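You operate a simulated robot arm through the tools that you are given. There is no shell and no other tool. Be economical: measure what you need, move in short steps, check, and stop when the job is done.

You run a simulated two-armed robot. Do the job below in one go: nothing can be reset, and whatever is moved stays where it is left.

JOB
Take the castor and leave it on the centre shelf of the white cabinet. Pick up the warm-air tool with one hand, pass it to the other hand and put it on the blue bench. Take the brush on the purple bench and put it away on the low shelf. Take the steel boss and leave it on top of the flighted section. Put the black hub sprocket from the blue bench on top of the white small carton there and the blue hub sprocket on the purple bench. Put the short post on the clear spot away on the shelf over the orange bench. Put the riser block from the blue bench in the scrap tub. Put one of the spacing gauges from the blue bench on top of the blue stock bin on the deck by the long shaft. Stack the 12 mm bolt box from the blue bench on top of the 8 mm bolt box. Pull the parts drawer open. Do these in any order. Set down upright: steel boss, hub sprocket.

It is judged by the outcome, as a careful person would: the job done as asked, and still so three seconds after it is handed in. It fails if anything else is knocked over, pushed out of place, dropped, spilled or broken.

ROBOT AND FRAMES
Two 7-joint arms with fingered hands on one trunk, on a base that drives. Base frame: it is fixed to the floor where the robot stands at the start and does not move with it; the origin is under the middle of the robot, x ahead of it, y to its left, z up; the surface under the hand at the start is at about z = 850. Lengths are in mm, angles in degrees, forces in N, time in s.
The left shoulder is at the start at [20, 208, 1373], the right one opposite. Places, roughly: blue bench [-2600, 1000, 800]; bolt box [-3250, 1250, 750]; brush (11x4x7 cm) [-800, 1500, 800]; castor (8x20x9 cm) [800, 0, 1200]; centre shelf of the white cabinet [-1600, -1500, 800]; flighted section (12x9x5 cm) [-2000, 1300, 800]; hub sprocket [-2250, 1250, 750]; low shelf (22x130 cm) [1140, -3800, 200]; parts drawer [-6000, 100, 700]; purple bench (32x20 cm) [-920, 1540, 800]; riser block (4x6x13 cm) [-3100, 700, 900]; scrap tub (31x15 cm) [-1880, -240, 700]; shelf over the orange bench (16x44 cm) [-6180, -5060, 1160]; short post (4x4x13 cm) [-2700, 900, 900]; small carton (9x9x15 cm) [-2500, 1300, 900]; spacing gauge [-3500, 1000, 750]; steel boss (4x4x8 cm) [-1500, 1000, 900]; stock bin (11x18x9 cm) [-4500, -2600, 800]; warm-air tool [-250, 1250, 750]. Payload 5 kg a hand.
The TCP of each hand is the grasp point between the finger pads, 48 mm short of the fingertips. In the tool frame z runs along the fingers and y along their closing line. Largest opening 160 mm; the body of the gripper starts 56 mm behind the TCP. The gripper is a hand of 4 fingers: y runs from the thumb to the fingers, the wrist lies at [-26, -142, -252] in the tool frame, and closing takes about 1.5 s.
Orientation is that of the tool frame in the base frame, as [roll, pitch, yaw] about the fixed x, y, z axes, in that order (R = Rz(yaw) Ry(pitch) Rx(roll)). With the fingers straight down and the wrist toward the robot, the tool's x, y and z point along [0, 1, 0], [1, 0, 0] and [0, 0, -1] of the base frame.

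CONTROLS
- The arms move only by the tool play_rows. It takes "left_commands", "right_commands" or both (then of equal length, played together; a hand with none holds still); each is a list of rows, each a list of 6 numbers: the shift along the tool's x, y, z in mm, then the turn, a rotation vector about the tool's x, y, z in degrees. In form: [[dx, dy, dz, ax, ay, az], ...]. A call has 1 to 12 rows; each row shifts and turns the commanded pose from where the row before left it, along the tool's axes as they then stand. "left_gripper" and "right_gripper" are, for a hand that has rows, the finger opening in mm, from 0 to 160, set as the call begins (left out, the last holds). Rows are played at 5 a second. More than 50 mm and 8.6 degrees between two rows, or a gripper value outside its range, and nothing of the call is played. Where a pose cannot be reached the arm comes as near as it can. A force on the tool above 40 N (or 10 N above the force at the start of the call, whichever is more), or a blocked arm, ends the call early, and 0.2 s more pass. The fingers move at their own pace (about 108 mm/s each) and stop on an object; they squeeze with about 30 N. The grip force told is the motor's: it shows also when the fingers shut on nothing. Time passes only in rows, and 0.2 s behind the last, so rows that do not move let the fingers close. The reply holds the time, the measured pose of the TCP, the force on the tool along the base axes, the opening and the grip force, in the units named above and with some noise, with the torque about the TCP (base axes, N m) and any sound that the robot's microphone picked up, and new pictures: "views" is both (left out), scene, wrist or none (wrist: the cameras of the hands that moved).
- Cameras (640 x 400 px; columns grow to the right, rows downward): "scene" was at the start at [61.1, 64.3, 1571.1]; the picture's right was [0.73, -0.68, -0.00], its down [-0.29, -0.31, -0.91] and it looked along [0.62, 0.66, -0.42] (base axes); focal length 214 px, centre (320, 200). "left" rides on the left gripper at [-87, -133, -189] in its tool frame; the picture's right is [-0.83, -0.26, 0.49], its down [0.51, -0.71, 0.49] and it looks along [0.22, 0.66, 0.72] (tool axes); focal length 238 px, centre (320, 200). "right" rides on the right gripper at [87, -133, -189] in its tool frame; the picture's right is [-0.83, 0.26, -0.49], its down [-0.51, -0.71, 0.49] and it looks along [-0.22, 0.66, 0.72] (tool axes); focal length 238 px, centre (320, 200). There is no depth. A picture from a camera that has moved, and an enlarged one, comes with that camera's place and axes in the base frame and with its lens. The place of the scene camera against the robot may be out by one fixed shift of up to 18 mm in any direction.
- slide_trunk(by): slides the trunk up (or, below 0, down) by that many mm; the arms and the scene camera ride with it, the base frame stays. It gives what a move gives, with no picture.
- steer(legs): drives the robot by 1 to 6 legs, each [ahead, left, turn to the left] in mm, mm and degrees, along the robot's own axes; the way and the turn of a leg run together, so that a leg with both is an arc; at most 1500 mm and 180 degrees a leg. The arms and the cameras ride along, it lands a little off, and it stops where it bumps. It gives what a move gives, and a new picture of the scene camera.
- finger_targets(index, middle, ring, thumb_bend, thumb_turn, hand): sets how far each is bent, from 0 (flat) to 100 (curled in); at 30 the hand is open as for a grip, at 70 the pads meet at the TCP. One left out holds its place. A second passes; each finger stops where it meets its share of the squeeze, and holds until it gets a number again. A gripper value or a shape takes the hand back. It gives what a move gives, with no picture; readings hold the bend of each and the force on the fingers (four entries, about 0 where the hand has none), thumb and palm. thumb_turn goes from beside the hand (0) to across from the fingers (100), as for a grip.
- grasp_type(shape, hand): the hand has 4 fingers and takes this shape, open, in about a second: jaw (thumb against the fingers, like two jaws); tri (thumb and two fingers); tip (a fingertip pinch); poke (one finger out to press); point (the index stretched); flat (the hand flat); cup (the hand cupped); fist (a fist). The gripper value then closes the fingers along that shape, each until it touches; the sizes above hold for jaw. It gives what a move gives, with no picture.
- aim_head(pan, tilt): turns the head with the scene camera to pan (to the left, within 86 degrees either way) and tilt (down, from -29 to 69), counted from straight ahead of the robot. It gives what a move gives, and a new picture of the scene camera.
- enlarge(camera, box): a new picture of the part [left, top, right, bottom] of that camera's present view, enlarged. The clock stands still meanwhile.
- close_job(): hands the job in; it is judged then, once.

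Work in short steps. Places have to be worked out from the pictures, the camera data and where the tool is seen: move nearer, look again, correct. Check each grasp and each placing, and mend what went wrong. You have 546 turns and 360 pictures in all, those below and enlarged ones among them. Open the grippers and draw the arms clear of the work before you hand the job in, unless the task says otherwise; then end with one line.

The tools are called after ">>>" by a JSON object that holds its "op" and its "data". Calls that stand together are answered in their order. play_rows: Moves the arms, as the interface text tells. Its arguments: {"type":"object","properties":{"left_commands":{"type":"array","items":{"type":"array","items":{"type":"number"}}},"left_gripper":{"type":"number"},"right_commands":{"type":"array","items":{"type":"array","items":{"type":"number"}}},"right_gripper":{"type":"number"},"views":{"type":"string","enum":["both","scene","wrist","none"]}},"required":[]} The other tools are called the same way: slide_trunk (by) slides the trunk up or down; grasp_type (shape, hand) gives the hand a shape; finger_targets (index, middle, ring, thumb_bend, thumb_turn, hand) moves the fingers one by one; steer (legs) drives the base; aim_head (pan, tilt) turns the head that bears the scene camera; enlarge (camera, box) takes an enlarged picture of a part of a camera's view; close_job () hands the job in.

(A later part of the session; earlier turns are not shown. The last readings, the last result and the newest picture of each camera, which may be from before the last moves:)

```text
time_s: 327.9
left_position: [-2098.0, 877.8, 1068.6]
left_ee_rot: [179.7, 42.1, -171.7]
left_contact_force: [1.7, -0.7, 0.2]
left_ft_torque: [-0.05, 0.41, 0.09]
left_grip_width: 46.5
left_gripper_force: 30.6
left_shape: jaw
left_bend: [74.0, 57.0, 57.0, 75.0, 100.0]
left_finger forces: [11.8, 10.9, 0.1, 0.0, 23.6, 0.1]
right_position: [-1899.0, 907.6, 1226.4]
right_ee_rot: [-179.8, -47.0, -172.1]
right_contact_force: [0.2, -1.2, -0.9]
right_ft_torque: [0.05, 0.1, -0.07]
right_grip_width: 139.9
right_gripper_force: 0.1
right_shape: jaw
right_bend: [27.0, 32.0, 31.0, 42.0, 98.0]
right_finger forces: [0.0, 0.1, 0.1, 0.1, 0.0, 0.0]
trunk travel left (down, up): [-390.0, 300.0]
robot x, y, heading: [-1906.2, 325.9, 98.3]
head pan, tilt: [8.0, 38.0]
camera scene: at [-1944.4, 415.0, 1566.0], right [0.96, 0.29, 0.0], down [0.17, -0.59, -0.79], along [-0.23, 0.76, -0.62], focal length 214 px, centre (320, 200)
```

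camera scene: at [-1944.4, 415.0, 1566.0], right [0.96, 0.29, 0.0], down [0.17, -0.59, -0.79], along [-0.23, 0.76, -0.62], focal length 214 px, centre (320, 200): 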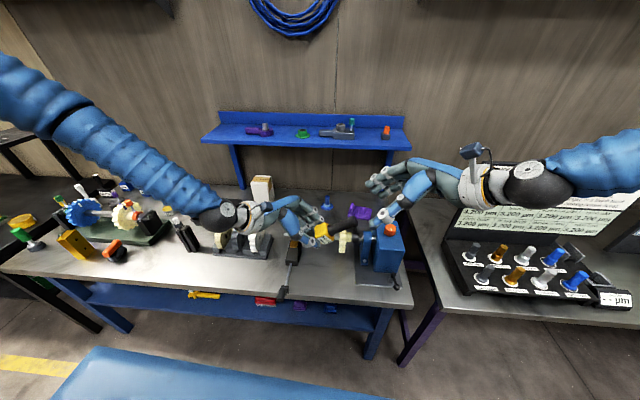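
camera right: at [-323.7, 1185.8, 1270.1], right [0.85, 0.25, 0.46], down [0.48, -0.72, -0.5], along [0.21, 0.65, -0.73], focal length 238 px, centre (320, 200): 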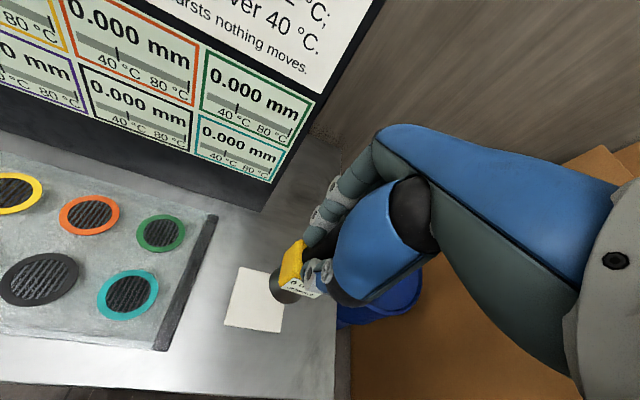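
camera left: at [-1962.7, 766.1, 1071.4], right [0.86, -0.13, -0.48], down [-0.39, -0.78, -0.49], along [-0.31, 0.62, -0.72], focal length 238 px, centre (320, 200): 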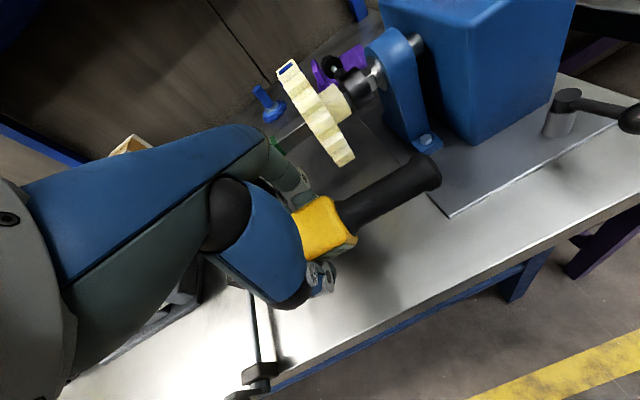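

Level the left hand and lower toward the bench.

>>> {"op": "play_rows", "data": {"left_commands": [[0, 0, 0, 0, 7, 0], [0, 0, 0, 0, 7, 0], [0, 0, 0, 0, 7, 0], [0, 0, 0, 0, 7, 0], [0, 0, 0, 0, 7, 0], [0, 0, 0, 0, 7, 0], [-20, 0, 40, 0, 0, 0], [0, 0, 45, 0, 0, 0], [0, 0, 45, 0, 0, 0], [0, 0, 35, 0, 0, 0]], "right_commands": [[0, 0, 0, 0, -7.8, 0], [0, 0, 0, 0, -7.8, 0], [0, 0, 0, 0, -7.8, 0], [0, 0, 0, 0, -7.8, 0], [0, 0, 0, 0, -7.8, 0], [0, 0, 0, 0, -7.8, 0], [0, 0, 0, 0, 0, 0], [0, 0, 0, 0, 0, 0], [0, 0, 0, 0, 0, 0], [0, 0, 0, 0, 0, 0]], "views": "none"}}

>>> {"op": "enlarge", "data": {"camera": "left", "box": [0, 0, 640, 400]}}

```text
time_s: 330.1
left_position: [-2083.8, 884.0, 902.1]
left_ee_rot: [179.7, 0.2, -171.4]
left_contact_force: [-0.3, 3.4, -0.7]
left_ft_torque: [-0.21, 0.22, 0.0]
left_grip_width: 46.2
left_gripper_force: 30.2
left_shape: jaw
left_bend: [74.0, 57.0, 57.0, 75.0, 100.0]
left_finger forces: [12.2, 9.5, 0.1, 0.0, 21.4, 0.0]
right_position: [-1899.8, 911.2, 1225.3]
right_ee_rot: [-180.0, -0.1, -172.1]
right_contact_force: [-0.7, 0.7, -0.1]
right_ft_torque: [-0.06, -0.03, -0.03]
right_grip_width: 140.0
right_gripper_force: 0.1
right_shape: jaw
right_bend: [27.0, 32.0, 31.0, 42.0, 98.0]
right_finger forces: [0.1, 0.0, 0.0, 0.1, 0.0, 0.0]
trunk travel left (down, up): [-390.0, 300.0]
robot x, y, heading: [-1910.7, 328.9, 98.3]
head pan, tilt: [8.0, 38.0]
```

```text
1.00 times, centred on (320, 200) of left (not enlarged: the box is as wide or as high as the picture)
camera zoom: at [-1978.0, 764.8, 1091.4], right [0.87, -0.13, -0.49], down [-0.39, -0.77, -0.5], along [-0.31, 0.62, -0.72], focal length 238 px, centre (320, 200)
```

zoom: 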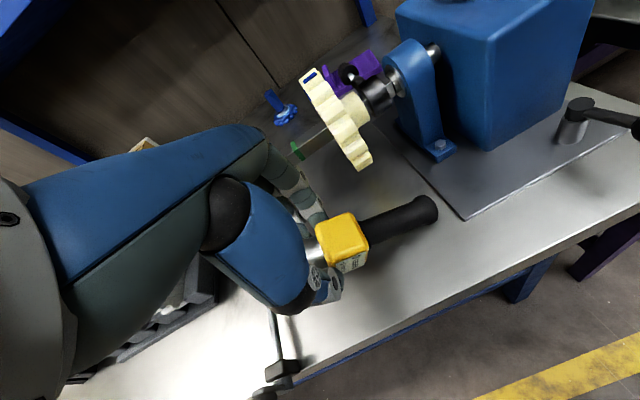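

Lower finely until contact.

>>> {"op": "play_rows", "data": {"left_commands": [[8, 0, 7, 0, 0, 0], [0, 0, 7, 0, 0, 0], [0, 0, 7, 0, 0, 0], [0, 0, 5, 0, 0, 0], [0, 0, 0, 0, 0, 0]], "views": "none"}}

>>> {"op": "play_rows", "data": {"left_commands": [[0, 0, 4, 0, 0, 0], [0, 0, 4, 0, 0, 0], [0, 0, 0, 0, 0, 0]], "views": "wrist"}}

```text
time_s: 331.3
left_position: [-2090.4, 880.0, 875.6]
left_ee_rot: [179.7, 0.2, -171.5]
left_contact_force: [-2.5, -0.7, -0.5]
left_ft_torque: [0.07, -0.28, -0.05]
left_grip_width: 46.1
left_gripper_force: 30.0
left_shape: jaw
left_bend: [74.0, 57.0, 57.0, 75.0, 100.0]
left_finger forces: [16.8, 9.3, 0.0, 0.0, 24.0, 0.1]
right_position: [-1900.8, 909.1, 1227.8]
right_ee_rot: [180.0, -0.2, -172.1]
right_contact_force: [0.0, 0.2, 0.3]
right_ft_torque: [0.03, -0.04, 0.01]
right_grip_width: 139.7
right_gripper_force: 0.2
right_shape: jaw
right_bend: [27.0, 32.0, 31.0, 42.0, 98.0]
right_finger forces: [0.1, 0.0, 0.1, 0.1, 0.1, 0.0]
trunk travel left (down, up): [-390.0, 300.0]
robot x, y, heading: [-1907.7, 327.1, 98.5]
head pan, tilt: [8.0, 38.0]
```

```text
time_s: 332.1
left_position: [-2089.2, 881.4, 868.0]
left_ee_rot: [179.6, 0.2, -171.3]
left_contact_force: [-4.2, 1.5, 5.7]
left_ft_torque: [-0.04, -0.13, 0.07]
left_grip_width: 47.1
left_gripper_force: 29.9
left_shape: jaw
left_bend: [74.0, 57.0, 57.0, 75.0, 100.0]
left_finger forces: [18.1, 9.0, 0.1, 0.1, 23.6, 0.0]
right_position: [-1900.6, 909.2, 1226.7]
right_ee_rot: [180.0, -0.1, -172.1]
right_contact_force: [0.8, 0.9, -0.3]
right_ft_torque: [0.04, 0.02, -0.03]
right_grip_width: 139.8
right_gripper_force: 0.1
right_shape: jaw
right_bend: [27.0, 32.0, 31.0, 42.0, 98.0]
right_finger forces: [0.1, 0.1, 0.1, 0.1, 0.1, 0.0]
trunk travel left (down, up): [-390.0, 300.0]
robot x, y, heading: [-1906.4, 328.2, 98.5]
head pan, tilt: [8.0, 38.0]
camera left: at [-1983.5, 761.8, 1058.2], right [0.87, -0.13, -0.49], down [-0.39, -0.77, -0.5], along [-0.31, 0.62, -0.72], focal length 238 px, centre (320, 200)
```

left: 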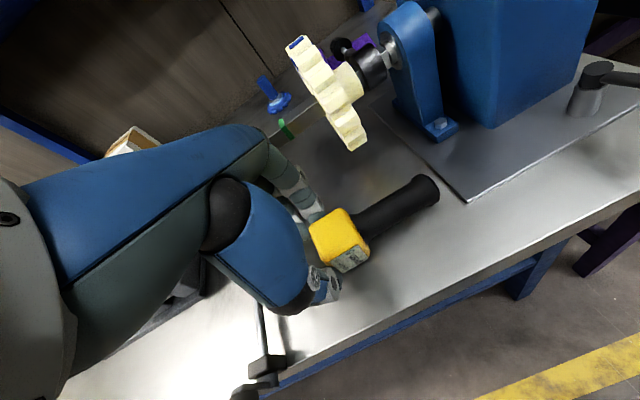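

First contact. Press a few mm more so it lies fully, then release.

>>> {"op": "play_rows", "data": {"left_commands": [[0, 0, 3, 0, 0, 0], [0, 0, 3, 0, 0, 0], [0, 0, 0, 0, 0, 0]], "views": "none"}}

>>> {"op": "enlarge", "data": {"camera": "left", "box": [240, 140, 480, 310]}}

```text
time_s: 332.9
left_position: [-2088.6, 880.7, 863.0]
left_ee_rot: [179.8, 0.2, -171.4]
left_contact_force: [-1.5, -2.8, 2.5]
left_ft_torque: [-0.2, -0.2, -0.07]
left_grip_width: 45.3
left_gripper_force: 30.1
left_shape: jaw
left_bend: [74.0, 58.0, 57.0, 76.0, 100.0]
left_finger forces: [13.1, 6.4, 0.0, 0.1, 28.6, 0.0]
right_position: [-1900.7, 908.9, 1227.0]
right_ee_rot: [-180.0, -0.1, -172.1]
right_contact_force: [-0.3, 0.8, 0.3]
right_ft_torque: [0.02, 0.04, -0.01]
right_grip_width: 139.8
right_gripper_force: 0.1
right_shape: jaw
right_bend: [27.0, 32.0, 31.0, 42.0, 98.0]
right_finger forces: [0.0, 0.1, 0.0, 0.0, 0.1, 0.1]
trunk travel left (down, up): [-390.0, 300.0]
robot x, y, heading: [-1906.0, 326.5, 98.6]
head pan, tilt: [8.0, 38.0]
```

```text
2.35 times, centred on (360, 225) of left
camera zoom: at [-1982.5, 761.5, 1052.5], right [0.87, -0.13, -0.48], down [-0.39, -0.78, -0.49], along [-0.31, 0.62, -0.72], focal length 561 px, centre (226, 141)
```

zoom: 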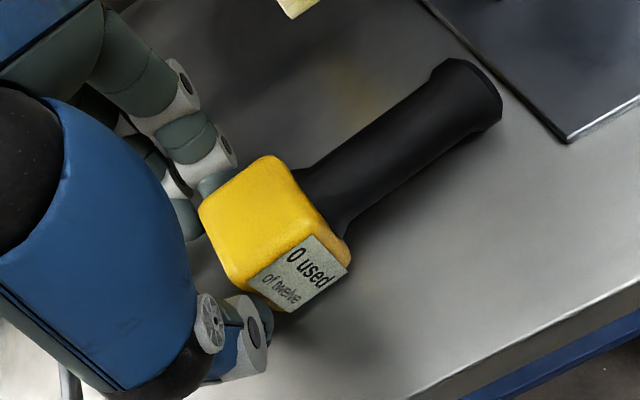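

Nearly flat on the bench. Release.

>>> {"op": "play_rows", "data": {"left_commands": [[0, 0, 2, 0, 0, 0], [0, 0, 2, 0, 0, 0], [0, 0, 0, 0, 0, 0]], "views": "none"}}

>>> {"op": "play_rows", "data": {"left_commands": [[0, 0, 0, 0, 0, 0], [0, 0, 0, 0, 0, 0], [0, 0, 0, 0, 0, 0], [0, 0, 0, 0, 0, 0]], "left_gripper": 110, "views": "wrist"}}

```text
time_s: 333.7
left_position: [-2089.2, 881.5, 861.2]
left_ee_rot: [179.6, 0.2, -171.4]
left_contact_force: [-1.1, -4.6, 26.1]
left_ft_torque: [-0.42, -0.31, -0.07]
left_grip_width: 46.7
left_gripper_force: 30.2
left_shape: jaw
left_bend: [74.0, 58.0, 57.0, 76.0, 100.0]
left_finger forces: [14.5, 7.1, 0.0, 0.1, 37.1, 0.0]
right_position: [-1899.0, 906.8, 1228.6]
right_ee_rot: [180.0, -0.1, -172.0]
right_contact_force: [-0.9, 0.9, -0.2]
right_ft_torque: [0.02, -0.03, 0.0]
right_grip_width: 139.7
right_gripper_force: 0.1
right_shape: jaw
right_bend: [27.0, 32.0, 31.0, 42.0, 98.0]
right_finger forces: [0.0, 0.0, 0.0, 0.1, 0.0, 0.0]
trunk travel left (down, up): [-390.0, 300.0]
robot x, y, heading: [-1909.3, 322.4, 98.5]
head pan, tilt: [8.0, 38.0]
```

```text
time_s: 334.7
left_position: [-2087.9, 881.7, 859.0]
left_ee_rot: [179.8, 0.2, -171.4]
left_contact_force: [0.6, 0.0, -0.2]
left_ft_torque: [-0.01, 0.03, 0.01]
left_grip_width: 109.6
left_gripper_force: 0.0
left_shape: jaw
left_bend: [27.0, 38.0, 35.0, 60.0, 99.0]
left_finger forces: [0.0, 0.0, 0.0, 0.1, 0.1, 0.0]
right_position: [-1900.0, 907.8, 1227.0]
right_ee_rot: [180.0, -0.1, -172.0]
right_contact_force: [0.4, -0.7, 0.0]
right_ft_torque: [0.0, -0.04, 0.02]
right_grip_width: 139.7
right_gripper_force: 0.2
right_shape: jaw
right_bend: [27.0, 32.0, 31.0, 42.0, 98.0]
right_finger forces: [0.1, 0.1, 0.0, 0.0, 0.0, 0.0]
trunk travel left (down, up): [-390.0, 300.0]
robot x, y, heading: [-1907.7, 325.0, 98.5]
head pan, tilt: [8.0, 38.0]
camera left: at [-1982.8, 762.1, 1048.8], right [0.86, -0.13, -0.48], down [-0.39, -0.78, -0.5], along [-0.31, 0.62, -0.72], focal length 238 px, centre (320, 200)
```

left: 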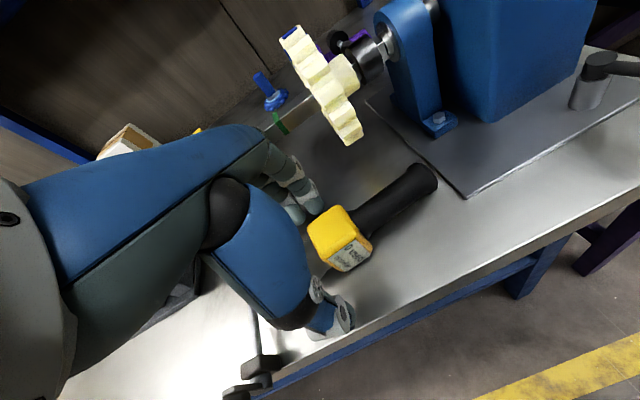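

Warm-air tool lies on the blue bench. Raise the left hand and move right toward the steel boss.

>>> {"op": "play_rows", "data": {"left_commands": [[0, 0, -40, 0, 0, 0], [0, 0, -45, 0, 0, 0], [0, 0, -45, 0, 0, 0], [0, -30, -35, 0, 0, 0], [0, -30, -35, 0, 0, 0], [0, -30, -35, 0, 0, 0], [0, -30, -35, 0, 0, 0], [0, -30, -35, 0, 0, 0]], "views": "none"}}

>>> {"op": "steer", "data": {"legs": [[28, -255, 0]]}}

>>> {"op": "enlarge", "data": {"camera": "right", "box": [0, 0, 640, 400]}}

```text
time_s: 336.5
left_position: [-2058.5, 752.4, 1165.3]
left_ee_rot: [-180.0, 0.0, -171.3]
left_contact_force: [0.6, -1.8, -0.6]
left_ft_torque: [0.1, 0.07, 0.03]
left_grip_width: 110.1
left_gripper_force: 0.0
left_shape: jaw
left_bend: [27.0, 38.0, 35.0, 60.0, 99.0]
left_finger forces: [0.0, 0.0, 0.0, 0.0, 0.0, 0.1]
left hand out of reach, approached as far as the arm can: row 8
right_position: [-1899.4, 907.0, 1227.9]
right_ee_rot: [-180.0, -0.2, -172.1]
right_contact_force: [0.4, -0.4, 0.6]
right_ft_torque: [0.06, 0.05, 0.03]
right_grip_width: 139.6
right_gripper_force: 0.1
right_shape: jaw
right_bend: [27.0, 32.0, 31.0, 42.0, 98.0]
right_finger forces: [0.0, 0.0, 0.0, 0.0, 0.1, 0.1]
trunk travel left (down, up): [-390.0, 300.0]
robot x, y, heading: [-1906.5, 330.3, 98.5]
head pan, tilt: [8.0, 38.0]
```

```text
time_s: 338.4
left_position: [-1810.1, 820.8, 1164.9]
left_ee_rot: [-180.0, 0.0, -171.2]
left_contact_force: [0.0, 0.5, 0.4]
left_ft_torque: [0.0, 0.05, 0.01]
left_grip_width: 109.9
left_gripper_force: 0.0
left_shape: jaw
left_bend: [27.0, 38.0, 35.0, 60.0, 99.0]
left_finger forces: [0.0, 0.1, 0.1, 0.0, 0.1, 0.0]
right_position: [-1651.2, 974.6, 1226.5]
right_ee_rot: [180.0, -0.2, -171.9]
right_contact_force: [0.6, 0.5, -0.3]
right_ft_torque: [-0.01, 0.03, 0.02]
right_grip_width: 140.0
right_gripper_force: 0.0
right_shape: jaw
right_bend: [27.0, 32.0, 31.0, 42.0, 98.0]
right_finger forces: [0.1, 0.0, 0.1, 0.0, 0.1, 0.0]
trunk travel left (down, up): [-390.0, 300.0]
robot x, y, heading: [-1659.2, 391.3, 98.7]
head pan, tilt: [8.0, 38.0]
camera scene: at [-1695.5, 482.3, 1565.9], right [0.96, 0.29, 0.0], down [0.18, -0.59, -0.79], along [-0.23, 0.76, -0.62], focal length 214 px, centre (320, 200)
```

scene: 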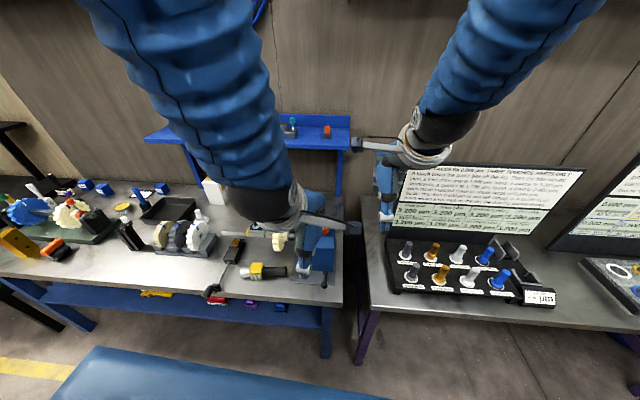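

```text
1.00 times, centred on (320, 200) of right (not enlarged: the box is as wide or as high as the picture)
camera zoom: at [-1718.1, 832.2, 1416.5], right [0.79, 0.37, 0.48], down [0.6, -0.63, -0.49], along [0.12, 0.68, -0.72], focal length 238 px, centre (320, 200)
```

zoom: 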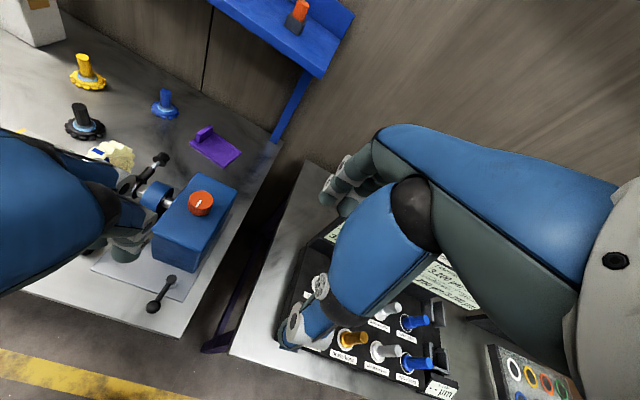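

Great overview of sprockets, carton and flighted section. Move the right hand over the steel boss (≈(-1502,1030)).

>>> {"op": "play_rows", "data": {"right_commands": [[-31, 6.7, 26, 0, 0, 0], [-31, 6.7, 26, 0, 0, 0], [-31, 6.7, 26, 0, 0, 0], [-31, 6.7, 26, 0, 0, 0], [-31, 6.7, 26, 0, 0, 0]], "right_gripper": 100, "views": "both"}}

>>> {"op": "enlarge", "data": {"camera": "scene", "box": [370, 200, 570, 320]}}

```text
time_s: 339.6
left_position: [-1808.2, 821.9, 1164.5]
left_ee_rot: [-179.9, 0.0, -171.3]
left_contact_force: [1.1, 0.1, -0.1]
left_ft_torque: [-0.05, 0.1, 0.03]
left_grip_width: 110.1
left_gripper_force: 0.1
left_shape: jaw
left_bend: [27.0, 38.0, 35.0, 60.0, 99.0]
left_finger forces: [0.0, 0.1, 0.0, 0.0, 0.0, 0.1]
right_position: [-1500.4, 1031.1, 1094.9]
right_ee_rot: [-180.0, -0.2, -172.0]
right_contact_force: [0.3, 0.6, -0.3]
right_ft_torque: [-0.13, 0.1, 0.03]
right_grip_width: 100.4
right_gripper_force: 0.0
right_shape: jaw
right_bend: [73.0, 40.0, 37.0, 63.0, 100.0]
right_finger forces: [0.1, 0.1, 0.0, 0.0, 0.0, 0.1]
trunk travel left (down, up): [-390.0, 300.0]
robot x, y, heading: [-1656.2, 391.3, 98.4]
head pan, tilt: [8.0, 38.0]
camera scene: at [-1694.0, 483.5, 1565.8], right [0.96, 0.29, 0.0], down [0.17, -0.59, -0.79], along [-0.23, 0.75, -0.62], focal length 214 px, centre (320, 200)
camera right: at [-1568.1, 888.7, 1285.1], right [0.79, 0.37, 0.48], down [0.6, -0.63, -0.49], along [0.12, 0.68, -0.72], focal length 238 px, centre (320, 200)
```

scene: 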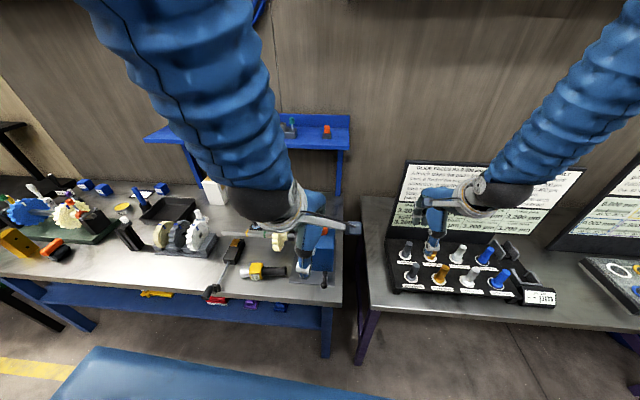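
right: 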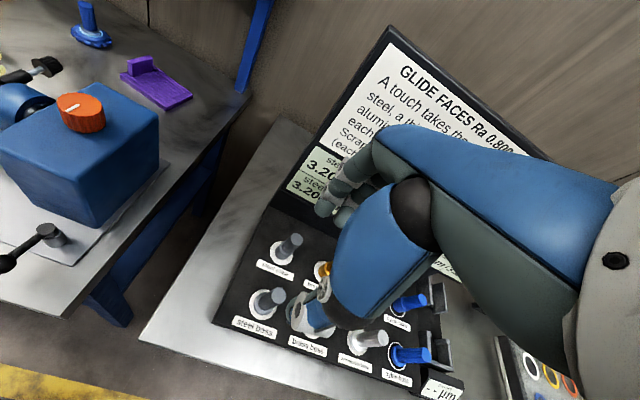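

```text
3.20 times, centred on (470, 260) of scene
camera zoom: at [-1694.0, 483.5, 1565.8], right [0.96, 0.29, 0.0], down [0.17, -0.59, -0.79], along [-0.23, 0.75, -0.62], focal length 686 px, centre (-160, 8)
```

zoom: 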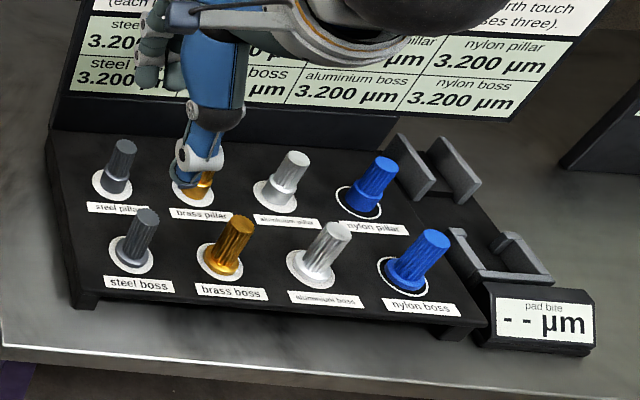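

Steel boss top ≈(-1490,1024,904). Align and descend 140.

>>> {"op": "play_rows", "data": {"right_commands": [[-10, -8, 20, 0, 0, 0], [0, 0, 40, 0, 0, 0], [0, 0, 40, 0, 0, 0], [0, 0, 40, 0, 0, 0]], "right_gripper": 90, "views": "wrist"}}

>>> {"op": "enlarge", "data": {"camera": "scene", "box": [370, 200, 490, 300]}}

```text
time_s: 340.6
left_position: [-1809.7, 821.9, 1163.5]
left_ee_rot: [179.9, 0.1, -171.3]
left_contact_force: [0.5, 0.5, -0.2]
left_ft_torque: [-0.12, 0.03, 0.0]
left_grip_width: 110.0
left_gripper_force: 0.1
left_shape: jaw
left_bend: [27.0, 38.0, 35.0, 60.0, 99.0]
left_finger forces: [0.0, 0.0, 0.0, 0.1, 0.0, 0.0]
right_position: [-1490.7, 1026.7, 955.5]
right_ee_rot: [180.0, -0.1, -172.2]
right_contact_force: [0.0, 0.9, -0.1]
right_ft_torque: [-0.21, -0.01, 0.05]
right_grip_width: 90.4
right_gripper_force: 0.0
right_shape: jaw
right_bend: [74.0, 42.0, 39.0, 67.0, 100.0]
right_finger forces: [0.0, 0.1, 0.0, 0.0, 0.1, 0.0]
trunk travel left (down, up): [-390.0, 300.0]
robot x, y, heading: [-1654.0, 392.3, 98.5]
head pan, tilt: [8.0, 38.0]
camera right: at [-1557.1, 884.2, 1145.2], right [0.79, 0.37, 0.48], down [0.6, -0.63, -0.49], along [0.12, 0.68, -0.72], focal length 238 px, centre (320, 200)
```

right: 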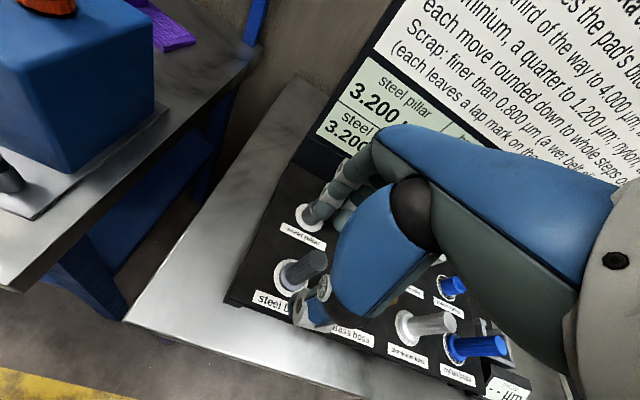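

```text
4.00 times, centred on (430, 250) of scene
camera zoom: at [-1695.4, 484.2, 1565.7], right [0.96, 0.28, 0.0], down [0.18, -0.59, -0.79], along [-0.22, 0.75, -0.62], focal length 858 px, centre (-120, 0)
```

zoom: 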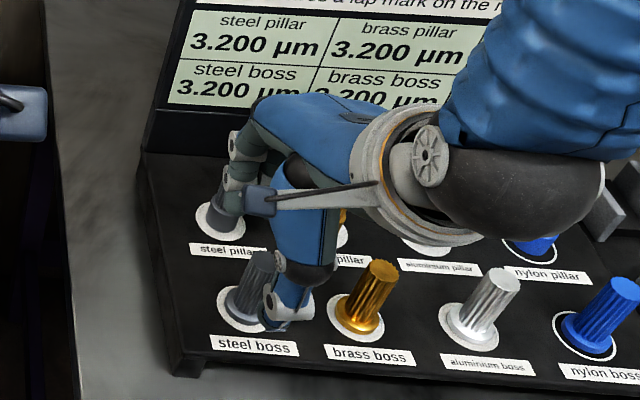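

Aligned. Narrow to 70 mm to stay clear of the pillar behind, and descend.

>>> {"op": "play_rows", "data": {"right_commands": [[0, 0, 0, 0, 0, 0], [0, 0, 0, 0, 0, 0], [0, -2, 25, 0, 0, 0], [0, 0, 25, 0, 0, 0], [0, 0, 22, 0, 0, 0]], "right_gripper": 68, "views": "wrist"}}

>>> {"op": "enlarge", "data": {"camera": "scene", "box": [370, 200, 490, 300]}}

```text
time_s: 341.7
left_position: [-1810.9, 819.2, 1163.9]
left_ee_rot: [180.0, 0.2, -171.4]
left_contact_force: [-0.2, -0.9, 0.0]
left_ft_torque: [0.03, -0.03, 0.04]
left_grip_width: 110.0
left_gripper_force: 0.1
left_shape: jaw
left_bend: [27.0, 38.0, 35.0, 60.0, 99.0]
left_finger forces: [0.0, 0.0, 0.0, 0.1, 0.0, 0.0]
right_position: [-1490.5, 1025.1, 902.8]
right_ee_rot: [179.4, -0.2, -172.0]
right_contact_force: [1.0, -0.3, 11.1]
right_ft_torque: [-0.66, -0.04, 0.0]
right_grip_width: 61.0
right_gripper_force: 0.0
right_shape: jaw
right_bend: [74.0, 61.0, 59.0, 71.0, 100.0]
right_finger forces: [0.0, 0.0, 0.1, 0.0, 10.9, 0.0]
trunk travel left (down, up): [-390.0, 300.0]
robot x, y, heading: [-1660.7, 390.7, 98.6]
head pan, tilt: [8.0, 38.0]
stopped in row 5 (right hand): the force on the tool passed its limit at 55 N (the readings are from after the stop); the commanded pose is now the measured one
camera right: at [-1557.9, 881.4, 1090.9], right [0.79, 0.37, 0.49], down [0.6, -0.63, -0.5], along [0.12, 0.69, -0.72], focal length 238 px, centre (320, 200)
```

right: 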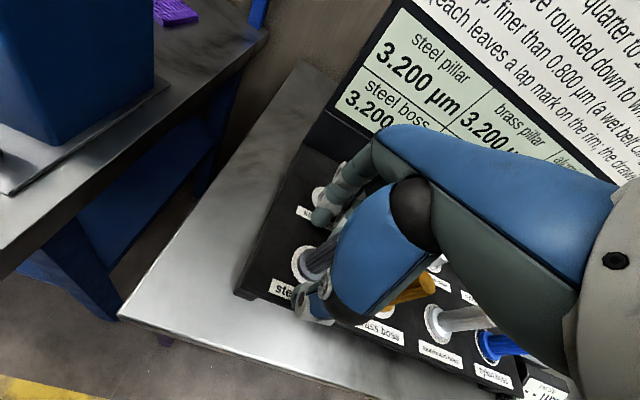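

```text
4.00 times, centred on (430, 250) of scene
camera zoom: at [-1696.2, 481.3, 1566.0], right [0.96, 0.28, 0.0], down [0.18, -0.59, -0.79], along [-0.22, 0.76, -0.62], focal length 858 px, centre (-120, 0)
```

zoom: 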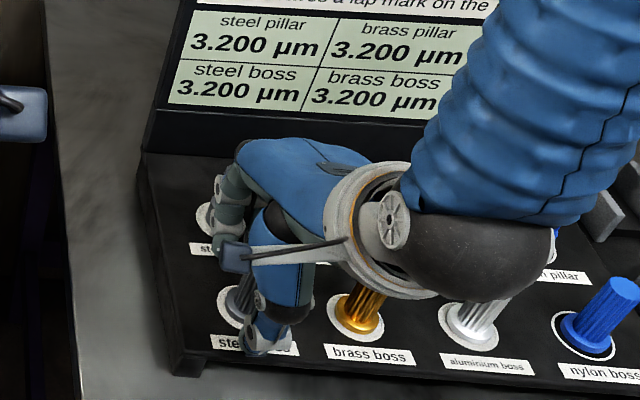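

Thumb tip reached the rack surface (≈855). Raise 4 mm and close.

>>> {"op": "play_rows", "data": {"right_commands": [[0, 0, -5, 0, 0, 0], [0, 0, 0, 0, 0, 0], [0, 0, 0, 0, 0, 0], [0, 0, 0, 0, 0, 0], [0, 0, 0, 0, 0, 0], [0, 0, 0, 0, 0, 0]], "right_gripper": 8, "views": "wrist"}}

```text
time_s: 343.1
left_position: [-1809.0, 819.8, 1164.3]
left_ee_rot: [180.0, 0.1, -171.3]
left_contact_force: [-1.3, 0.6, 0.3]
left_ft_torque: [-0.01, -0.03, 0.04]
left_grip_width: 109.9
left_gripper_force: 0.0
left_shape: jaw
left_bend: [27.0, 38.0, 35.0, 60.0, 99.0]
left_finger forces: [0.0, 0.0, 0.0, 0.1, 0.1, 0.0]
right_position: [-1491.5, 1026.0, 906.8]
right_ee_rot: [179.5, -0.2, -172.1]
right_contact_force: [0.8, -2.8, 3.9]
right_ft_torque: [0.03, -0.05, -0.01]
right_grip_width: 15.5
right_gripper_force: 29.3
right_shape: jaw
right_bend: [72.0, 65.0, 69.0, 74.0, 100.0]
right_finger forces: [14.0, 9.0, 0.0, 0.0, 25.9, 0.1]
trunk travel left (down, up): [-390.0, 300.0]
robot x, y, heading: [-1657.2, 390.8, 98.7]
head pan, tilt: [8.0, 38.0]
camera right: at [-1558.1, 881.5, 1095.7], right [0.79, 0.37, 0.49], down [0.6, -0.63, -0.5], along [0.12, 0.69, -0.72], focal length 238 px, centre (320, 200)
```

right: 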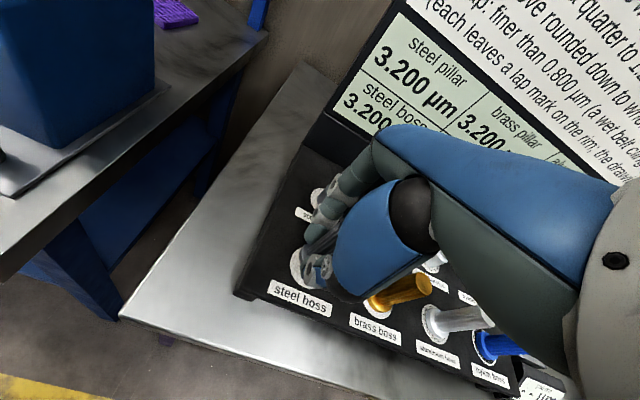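

Gripped. Lift and check.

>>> {"op": "play_rows", "data": {"right_commands": [[0, 0, -20, 0, 0, 0], [0, 0, -40, 0, 0, 0], [0, 0, -40, 0, 0, 0], [0, 0, -40, 0, 0, 0]], "views": "wrist"}}

>>> {"op": "enlarge", "data": {"camera": "scene", "box": [370, 180, 490, 300]}}

```text
time_s: 344.1
left_position: [-1810.2, 819.0, 1164.3]
left_ee_rot: [179.9, 0.1, -171.3]
left_contact_force: [0.1, -0.7, 0.1]
left_ft_torque: [0.08, 0.0, 0.0]
left_grip_width: 109.6
left_gripper_force: 0.0
left_shape: jaw
left_bend: [27.0, 38.0, 35.0, 60.0, 99.0]
left_finger forces: [0.1, 0.0, 0.0, 0.0, 0.0, 0.0]
right_position: [-1489.7, 1020.4, 1046.1]
right_ee_rot: [179.5, -0.1, -172.1]
right_contact_force: [-0.1, -2.5, -4.9]
right_ft_torque: [0.17, 0.02, -0.01]
right_grip_width: 15.3
right_gripper_force: 29.9
right_shape: jaw
right_bend: [72.0, 65.0, 69.0, 74.0, 100.0]
right_finger forces: [15.3, 8.5, 0.0, 0.0, 24.7, 0.0]
trunk travel left (down, up): [-390.0, 300.0]
robot x, y, heading: [-1655.2, 393.2, 98.6]
head pan, tilt: [8.0, 38.0]
camera right: at [-1557.0, 877.9, 1234.9], right [0.79, 0.37, 0.49], down [0.6, -0.63, -0.5], along [0.12, 0.68, -0.72], focal length 238 px, centre (320, 200)
```

right: 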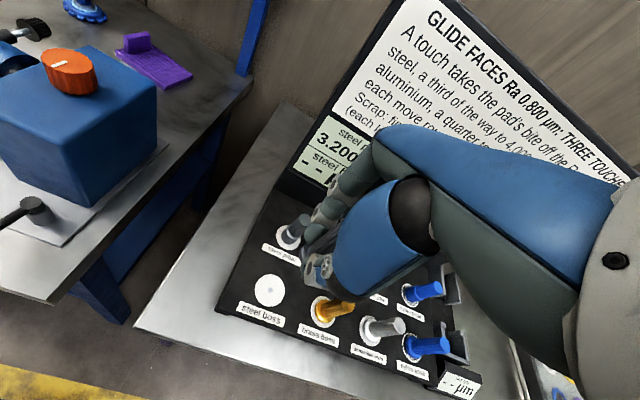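

```text
3.33 times, centred on (430, 240) of scene
camera zoom: at [-1696.2, 480.5, 1566.0], right [0.96, 0.29, 0.0], down [0.18, -0.59, -0.79], along [-0.22, 0.76, -0.62], focal length 715 px, centre (-47, 67)
```

zoom: 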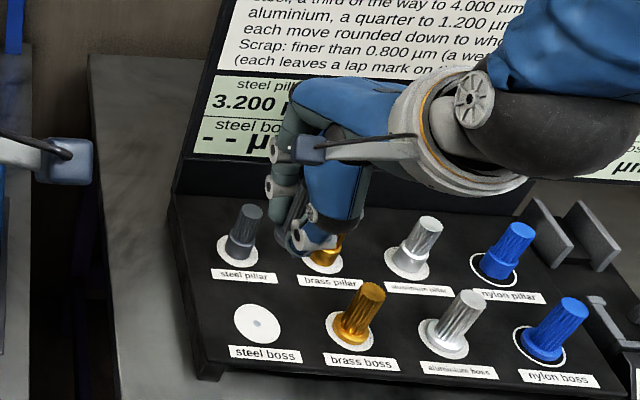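

Boss held. Raise and shift back to the blue bench in front of the flighted section.

>>> {"op": "play_rows", "data": {"right_commands": [[0, 0, -40, 0, 0, 0], [0, 0, -40, 0, 0, 0], [0, 0, -40, 0, 0, 0], [0, 0, -30, 0, 0, 0]], "views": "none"}}

>>> {"op": "steer", "data": {"legs": [[-10, 276, 0]]}}

>>> {"op": "enlarge", "data": {"camera": "right", "box": [0, 0, 640, 400]}}

```text
time_s: 345.1
left_position: [-1809.6, 818.8, 1164.8]
left_ee_rot: [180.0, 0.1, -171.2]
left_contact_force: [0.2, -1.1, 0.2]
left_ft_torque: [0.08, -0.04, 0.0]
left_grip_width: 109.8
left_gripper_force: 0.0
left_shape: jaw
left_bend: [27.0, 38.0, 35.0, 60.0, 99.0]
left_finger forces: [0.0, 0.0, 0.0, 0.0, 0.0, 0.0]
right_position: [-1491.5, 1022.0, 1197.1]
right_ee_rot: [179.5, -0.2, -172.1]
right_contact_force: [-1.2, -1.1, -4.4]
right_ft_torque: [0.12, 0.03, 0.01]
right_grip_width: 15.5
right_gripper_force: 29.6
right_shape: jaw
right_bend: [72.0, 65.0, 69.0, 74.0, 100.0]
right_finger forces: [15.3, 8.5, 0.0, 0.1, 24.7, 0.1]
trunk travel left (down, up): [-390.0, 300.0]
robot x, y, heading: [-1654.7, 397.0, 98.6]
head pan, tilt: [8.0, 38.0]
```

```text
time_s: 347.0
left_position: [-2079.2, 770.4, 1165.5]
left_ee_rot: [-180.0, 0.0, -171.4]
left_contact_force: [-0.2, 0.2, 0.4]
left_ft_torque: [0.01, 0.0, 0.0]
left_grip_width: 109.7
left_gripper_force: 0.1
left_shape: jaw
left_bend: [27.0, 38.0, 35.0, 60.0, 99.0]
left_finger forces: [0.0, 0.0, 0.1, 0.1, 0.0, 0.1]
right_position: [-1760.0, 974.4, 1197.3]
right_ee_rot: [179.5, -0.2, -172.1]
right_contact_force: [-1.1, -0.6, -2.7]
right_ft_torque: [0.02, -0.03, -0.01]
right_grip_width: 15.3
right_gripper_force: 30.0
right_shape: jaw
right_bend: [72.0, 65.0, 69.0, 74.0, 100.0]
right_finger forces: [15.3, 8.6, 0.0, 0.1, 24.7, 0.0]
trunk travel left (down, up): [-390.0, 300.0]
robot x, y, heading: [-1928.7, 342.4, 98.5]
head pan, tilt: [8.0, 38.0]
camera scene: at [-1965.8, 431.9, 1565.9], right [0.96, 0.28, 0.0], down [0.17, -0.59, -0.79], along [-0.22, 0.76, -0.62], focal length 214 px, centre (320, 200)
```

scene: 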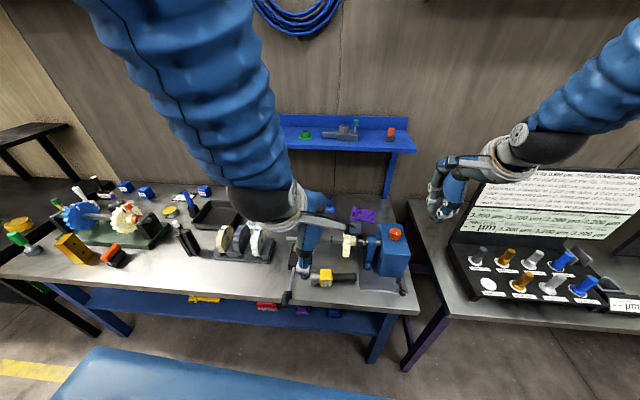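

```text
1.00 times, centred on (320, 200) of right (not enlarged: the box is as wide or as high as the picture)
camera zoom: at [-1828.0, 828.8, 1385.2], right [0.79, 0.37, 0.49], down [0.59, -0.63, -0.5], along [0.12, 0.68, -0.72], focal length 238 px, centre (320, 200)
```

zoom: 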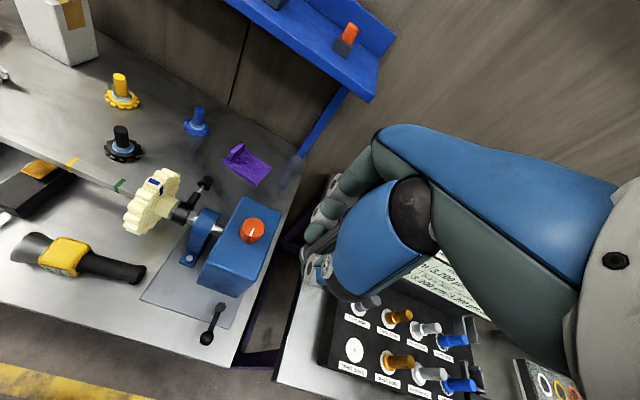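

Flighted section at ≈(-1978,1300). Move over the motor first at this height.

>>> {"op": "play_rows", "data": {"right_commands": [[24.7, 34.6, 0, 0, 0, 0], [24.7, 34.6, 0, 0, 0, 0], [24.7, 34.6, 0, 0, 0, 0], [24.7, 34.6, 0, 0, 0, 0], [24.7, 34.6, 0, 0, 0, 0], [24.7, 34.6, 0, 0, 0, 0], [24.7, 34.6, 0, 0, 0, 0], [0, 0, 40, 0, 0, 0], [0, 0, 40, 0, 0, 0]], "views": "both"}}

```text
time_s: 349.0
left_position: [-2078.9, 771.5, 1163.6]
left_ee_rot: [-179.9, 0.1, -171.4]
left_contact_force: [-0.1, 1.1, -0.7]
left_ft_torque: [-0.1, -0.05, -0.01]
left_grip_width: 109.8
left_gripper_force: 0.0
left_shape: jaw
left_bend: [27.0, 38.0, 35.0, 60.0, 99.0]
left_finger forces: [0.0, 0.1, 0.0, 0.0, 0.0, 0.0]
right_position: [-1964.1, 1193.9, 1118.2]
right_ee_rot: [179.5, -0.2, -172.2]
right_contact_force: [-1.4, 2.0, -1.0]
right_ft_torque: [-0.24, -0.12, 0.04]
right_grip_width: 15.3
right_gripper_force: 30.4
right_shape: jaw
right_bend: [72.0, 65.0, 69.0, 74.0, 100.0]
right_finger forces: [15.7, 8.8, 0.1, 0.1, 24.9, 0.1]
trunk travel left (down, up): [-390.0, 300.0]
robot x, y, heading: [-1928.0, 342.2, 98.7]
head pan, tilt: [8.0, 38.0]
camera scene: at [-1966.3, 434.1, 1565.6], right [0.96, 0.28, 0.0], down [0.17, -0.59, -0.79], along [-0.22, 0.75, -0.62], focal length 214 px, centre (320, 200)
camera right: at [-2031.3, 1050.0, 1306.9], right [0.79, 0.36, 0.49], down [0.59, -0.63, -0.5], along [0.12, 0.69, -0.72], focal length 238 px, centre (320, 200)
```

scene: 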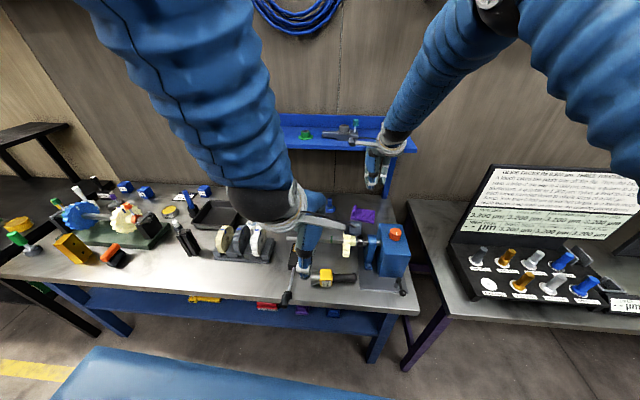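
right: 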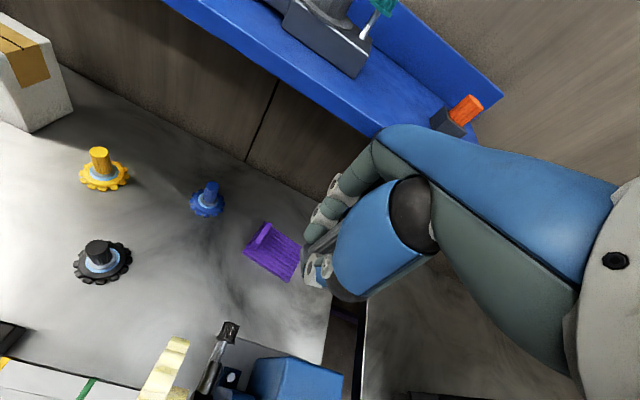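

Zoom to see the flighted section's top.

>>> {"op": "enlarge", "data": {"camera": "right", "box": [220, 200, 330, 300]}}

```text
4.00 times, centred on (275, 250) of right
camera zoom: at [-2031.3, 1050.0, 1306.9], right [0.79, 0.36, 0.49], down [0.59, -0.63, -0.5], along [0.12, 0.69, -0.72], focal length 953 px, centre (500, 0)
```

zoom: 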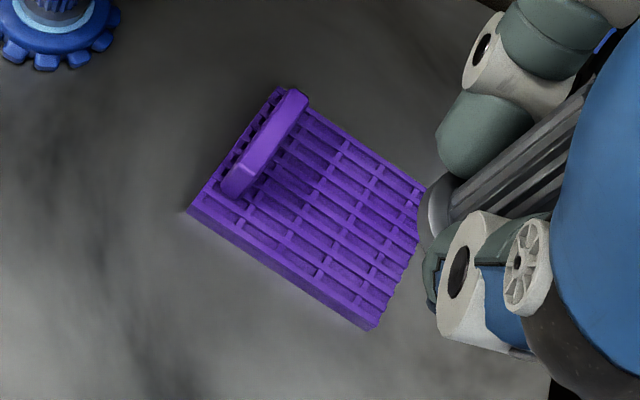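

Flat area centre ≈(-1964,1305); the boss sits ~9 mm off TCP in −x. Descend first, then go forward beneath the shelf.

>>> {"op": "play_rows", "data": {"right_commands": [[0, 0, 43, 0, 0, 0], [0, 0, 43, 0, 0, 0], [0, 0, 43, 0, 0, 0], [0, 0, 41, 0, 0, 0], [-8, 35, 0, 0, 0, 0], [-8, 35, 0, 0, 0, 0], [-8, 34, 0, 0, 0, 0]], "views": "both"}}

>>> {"op": "enlarge", "data": {"camera": "right", "box": [240, 190, 350, 290]}}

```text
time_s: 350.6
left_position: [-2077.9, 772.2, 1165.6]
left_ee_rot: [-179.8, -0.1, -171.4]
left_contact_force: [0.2, 0.4, 0.4]
left_ft_torque: [-0.1, 0.06, -0.04]
left_grip_width: 109.8
left_gripper_force: 0.1
left_shape: jaw
left_bend: [27.0, 38.0, 35.0, 60.0, 99.0]
left_finger forces: [0.1, 0.0, 0.1, 0.0, 0.0, 0.0]
right_position: [-1954.8, 1297.0, 949.3]
right_ee_rot: [179.8, -0.1, -172.3]
right_contact_force: [0.7, 0.4, -4.1]
right_ft_torque: [-0.04, 0.08, 0.01]
right_grip_width: 15.1
right_gripper_force: 30.0
right_shape: jaw
right_bend: [72.0, 65.0, 69.0, 74.0, 100.0]
right_finger forces: [15.5, 8.9, 0.0, 0.1, 25.0, 0.1]
trunk travel left (down, up): [-390.0, 300.0]
robot x, y, heading: [-1927.0, 347.0, 98.5]
head pan, tilt: [8.0, 38.0]
camera scene: at [-1964.7, 433.8, 1565.7], right [0.96, 0.28, 0.0], down [0.17, -0.59, -0.79], along [-0.22, 0.75, -0.62], focal length 214 px, centre (320, 200)
camera right: at [-2022.5, 1154.7, 1136.9], right [0.79, 0.37, 0.48], down [0.59, -0.63, -0.5], along [0.12, 0.68, -0.72], focal length 238 px, centre (320, 200)
```

scene: 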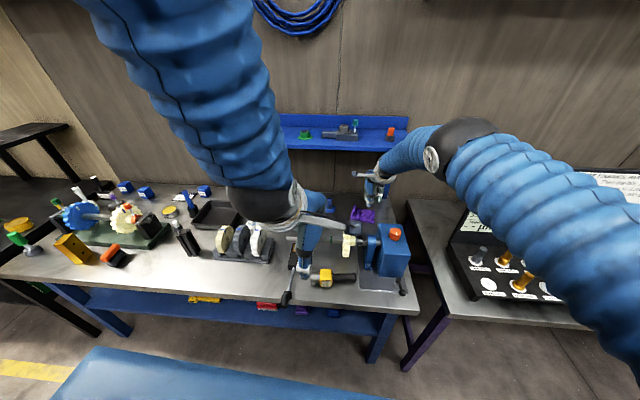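
right: 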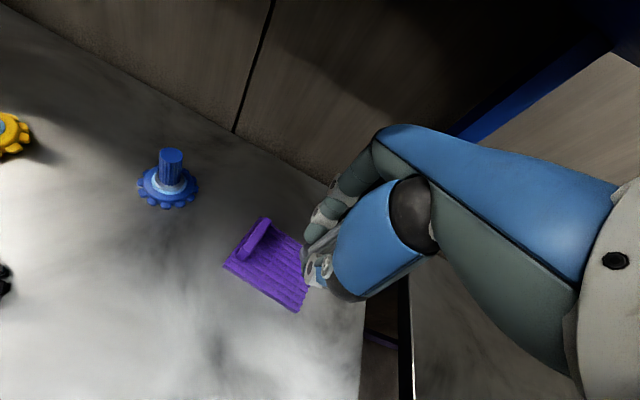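

```text
4.00 times, centred on (295, 240) of right
camera zoom: at [-2022.5, 1154.7, 1136.9], right [0.79, 0.37, 0.48], down [0.59, -0.63, -0.5], along [0.12, 0.68, -0.72], focal length 953 px, centre (420, 40)
```

zoom: 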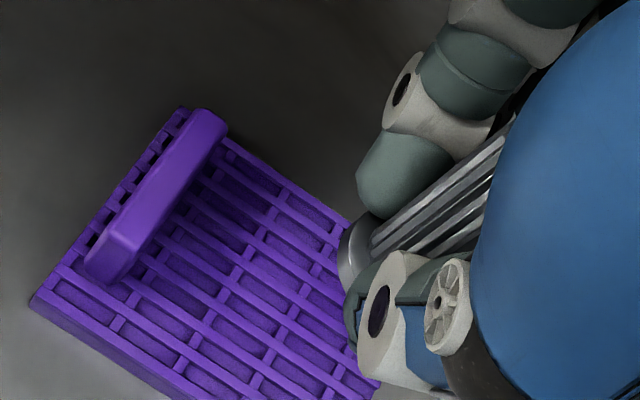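

Shift (+8,+16) to centre over the flat part and lower.

>>> {"op": "play_rows", "data": {"right_commands": [[-10, 15, 10, 0, 0, 0], [0, 0, 20, 0, 0, 0], [0, 0, 20, 0, 0, 0]], "views": "none"}}

>>> {"op": "enlarge", "data": {"camera": "right", "box": [240, 190, 350, 290]}}

```text
time_s: 351.4
left_position: [-2078.2, 771.0, 1163.5]
left_ee_rot: [180.0, 0.0, -171.4]
left_contact_force: [0.9, -0.2, -0.7]
left_ft_torque: [-0.04, 0.07, 0.0]
left_grip_width: 110.1
left_gripper_force: 0.1
left_shape: jaw
left_bend: [27.0, 38.0, 35.0, 60.0, 99.0]
left_finger forces: [0.1, 0.1, 0.0, 0.0, 0.1, 0.0]
right_position: [-1946.4, 1316.4, 899.8]
right_ee_rot: [179.6, -0.3, -172.3]
right_contact_force: [0.2, 0.8, -1.9]
right_ft_torque: [-0.08, 0.0, 0.0]
right_grip_width: 15.2
right_gripper_force: 29.8
right_shape: jaw
right_bend: [72.0, 65.0, 69.0, 74.0, 100.0]
right_finger forces: [15.8, 8.9, 0.0, 0.1, 25.0, 0.1]
trunk travel left (down, up): [-390.0, 300.0]
robot x, y, heading: [-1928.3, 342.9, 98.3]
head pan, tilt: [8.0, 38.0]
```

```text
4.00 times, centred on (295, 240) of right
camera zoom: at [-2014.1, 1171.8, 1088.6], right [0.79, 0.37, 0.48], down [0.59, -0.63, -0.5], along [0.12, 0.68, -0.72], focal length 953 px, centre (420, 40)
```

zoom: 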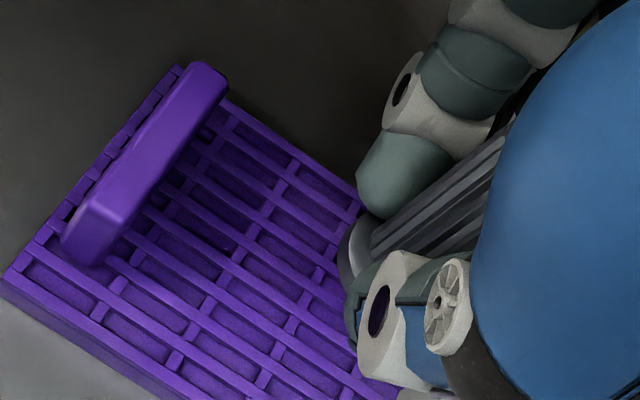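

Lower to contact in fine steps.

>>> {"op": "play_rows", "data": {"right_commands": [[0, 0, 7, 0, 0, 0], [0, 0, 6, 0, 0, 0], [0, 0, 4, 0, 0, 0], [0, 0, 4, 0, 0, 0], [0, 0, 0, 0, 0, 0]], "views": "none"}}

>>> {"op": "enlarge", "data": {"camera": "right", "box": [240, 190, 350, 290]}}

```text
time_s: 352.6
left_position: [-2078.2, 771.0, 1164.9]
left_ee_rot: [180.0, 0.2, -171.4]
left_contact_force: [-1.4, 0.0, -0.3]
left_ft_torque: [-0.01, -0.02, 0.0]
left_grip_width: 109.9
left_gripper_force: 0.2
left_shape: jaw
left_bend: [27.0, 38.0, 35.0, 60.0, 99.0]
left_finger forces: [0.0, 0.1, 0.0, 0.1, 0.1, 0.0]
right_position: [-1946.7, 1315.3, 878.6]
right_ee_rot: [179.5, -0.2, -172.2]
right_contact_force: [0.4, -0.4, -3.1]
right_ft_torque: [0.04, 0.02, 0.02]
right_grip_width: 15.2
right_gripper_force: 30.0
right_shape: jaw
right_bend: [72.0, 65.0, 69.0, 74.0, 100.0]
right_finger forces: [15.7, 8.9, 0.0, 0.0, 25.2, 0.1]
trunk travel left (down, up): [-390.0, 300.0]
robot x, y, heading: [-1926.3, 343.6, 98.4]
head pan, tilt: [8.0, 38.0]
```

```text
4.00 times, centred on (295, 240) of right
camera zoom: at [-2015.4, 1171.0, 1067.5], right [0.79, 0.36, 0.49], down [0.59, -0.63, -0.5], along [0.12, 0.68, -0.72], focal length 953 px, centre (420, 40)
```

zoom: 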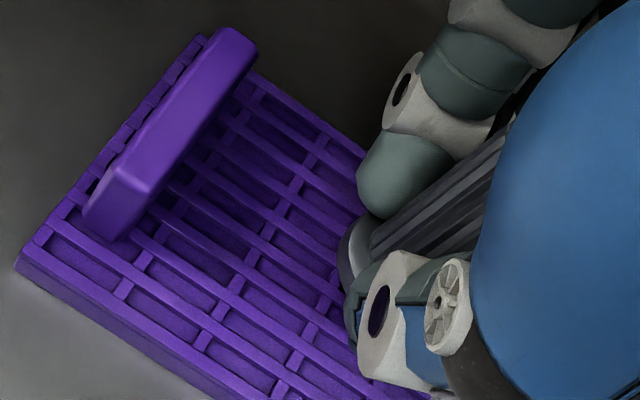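

Close to the surface but no contact; continue.

>>> {"op": "play_rows", "data": {"right_commands": [[0, 0, 3, 0, 0, 0], [0, 0, 3, 0, 0, 0], [0, 0, 3, 0, 0, 0], [0, 0, 0, 0, 0, 0]], "views": "none"}}

>>> {"op": "enlarge", "data": {"camera": "right", "box": [240, 190, 350, 290]}}

```text
time_s: 353.6
left_position: [-2078.2, 771.4, 1163.8]
left_ee_rot: [-179.9, 0.0, -171.4]
left_contact_force: [0.5, 0.3, 0.2]
left_ft_torque: [0.01, 0.0, 0.04]
left_grip_width: 110.1
left_gripper_force: 0.1
left_shape: jaw
left_bend: [27.0, 38.0, 35.0, 60.0, 99.0]
left_finger forces: [0.0, 0.1, 0.1, 0.0, 0.1, 0.0]
right_position: [-1947.3, 1317.0, 868.5]
right_ee_rot: [179.5, -0.2, -172.3]
right_contact_force: [-0.2, 1.0, -1.6]
right_ft_torque: [0.07, 0.02, 0.02]
right_grip_width: 15.2
right_gripper_force: 30.1
right_shape: jaw
right_bend: [72.0, 65.0, 69.0, 74.0, 100.0]
right_finger forces: [15.8, 9.3, 0.0, 0.0, 25.3, 0.0]
trunk travel left (down, up): [-390.0, 300.0]
robot x, y, heading: [-1925.2, 341.6, 98.8]
head pan, tilt: [8.0, 38.0]
```

```text
4.00 times, centred on (295, 240) of right
camera zoom: at [-2015.8, 1171.6, 1058.7], right [0.79, 0.36, 0.49], down [0.59, -0.63, -0.5], along [0.12, 0.69, -0.72], focal length 953 px, centre (420, 40)
```

zoom: 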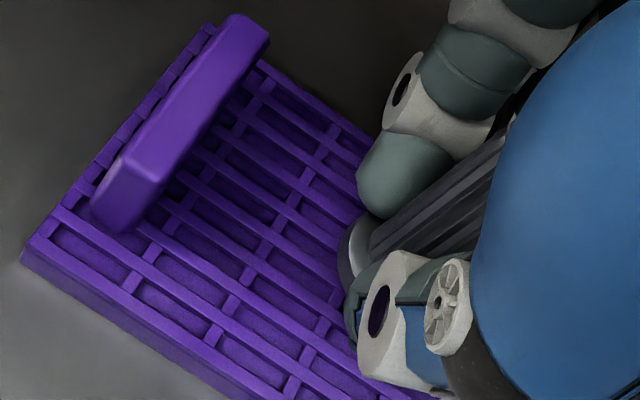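

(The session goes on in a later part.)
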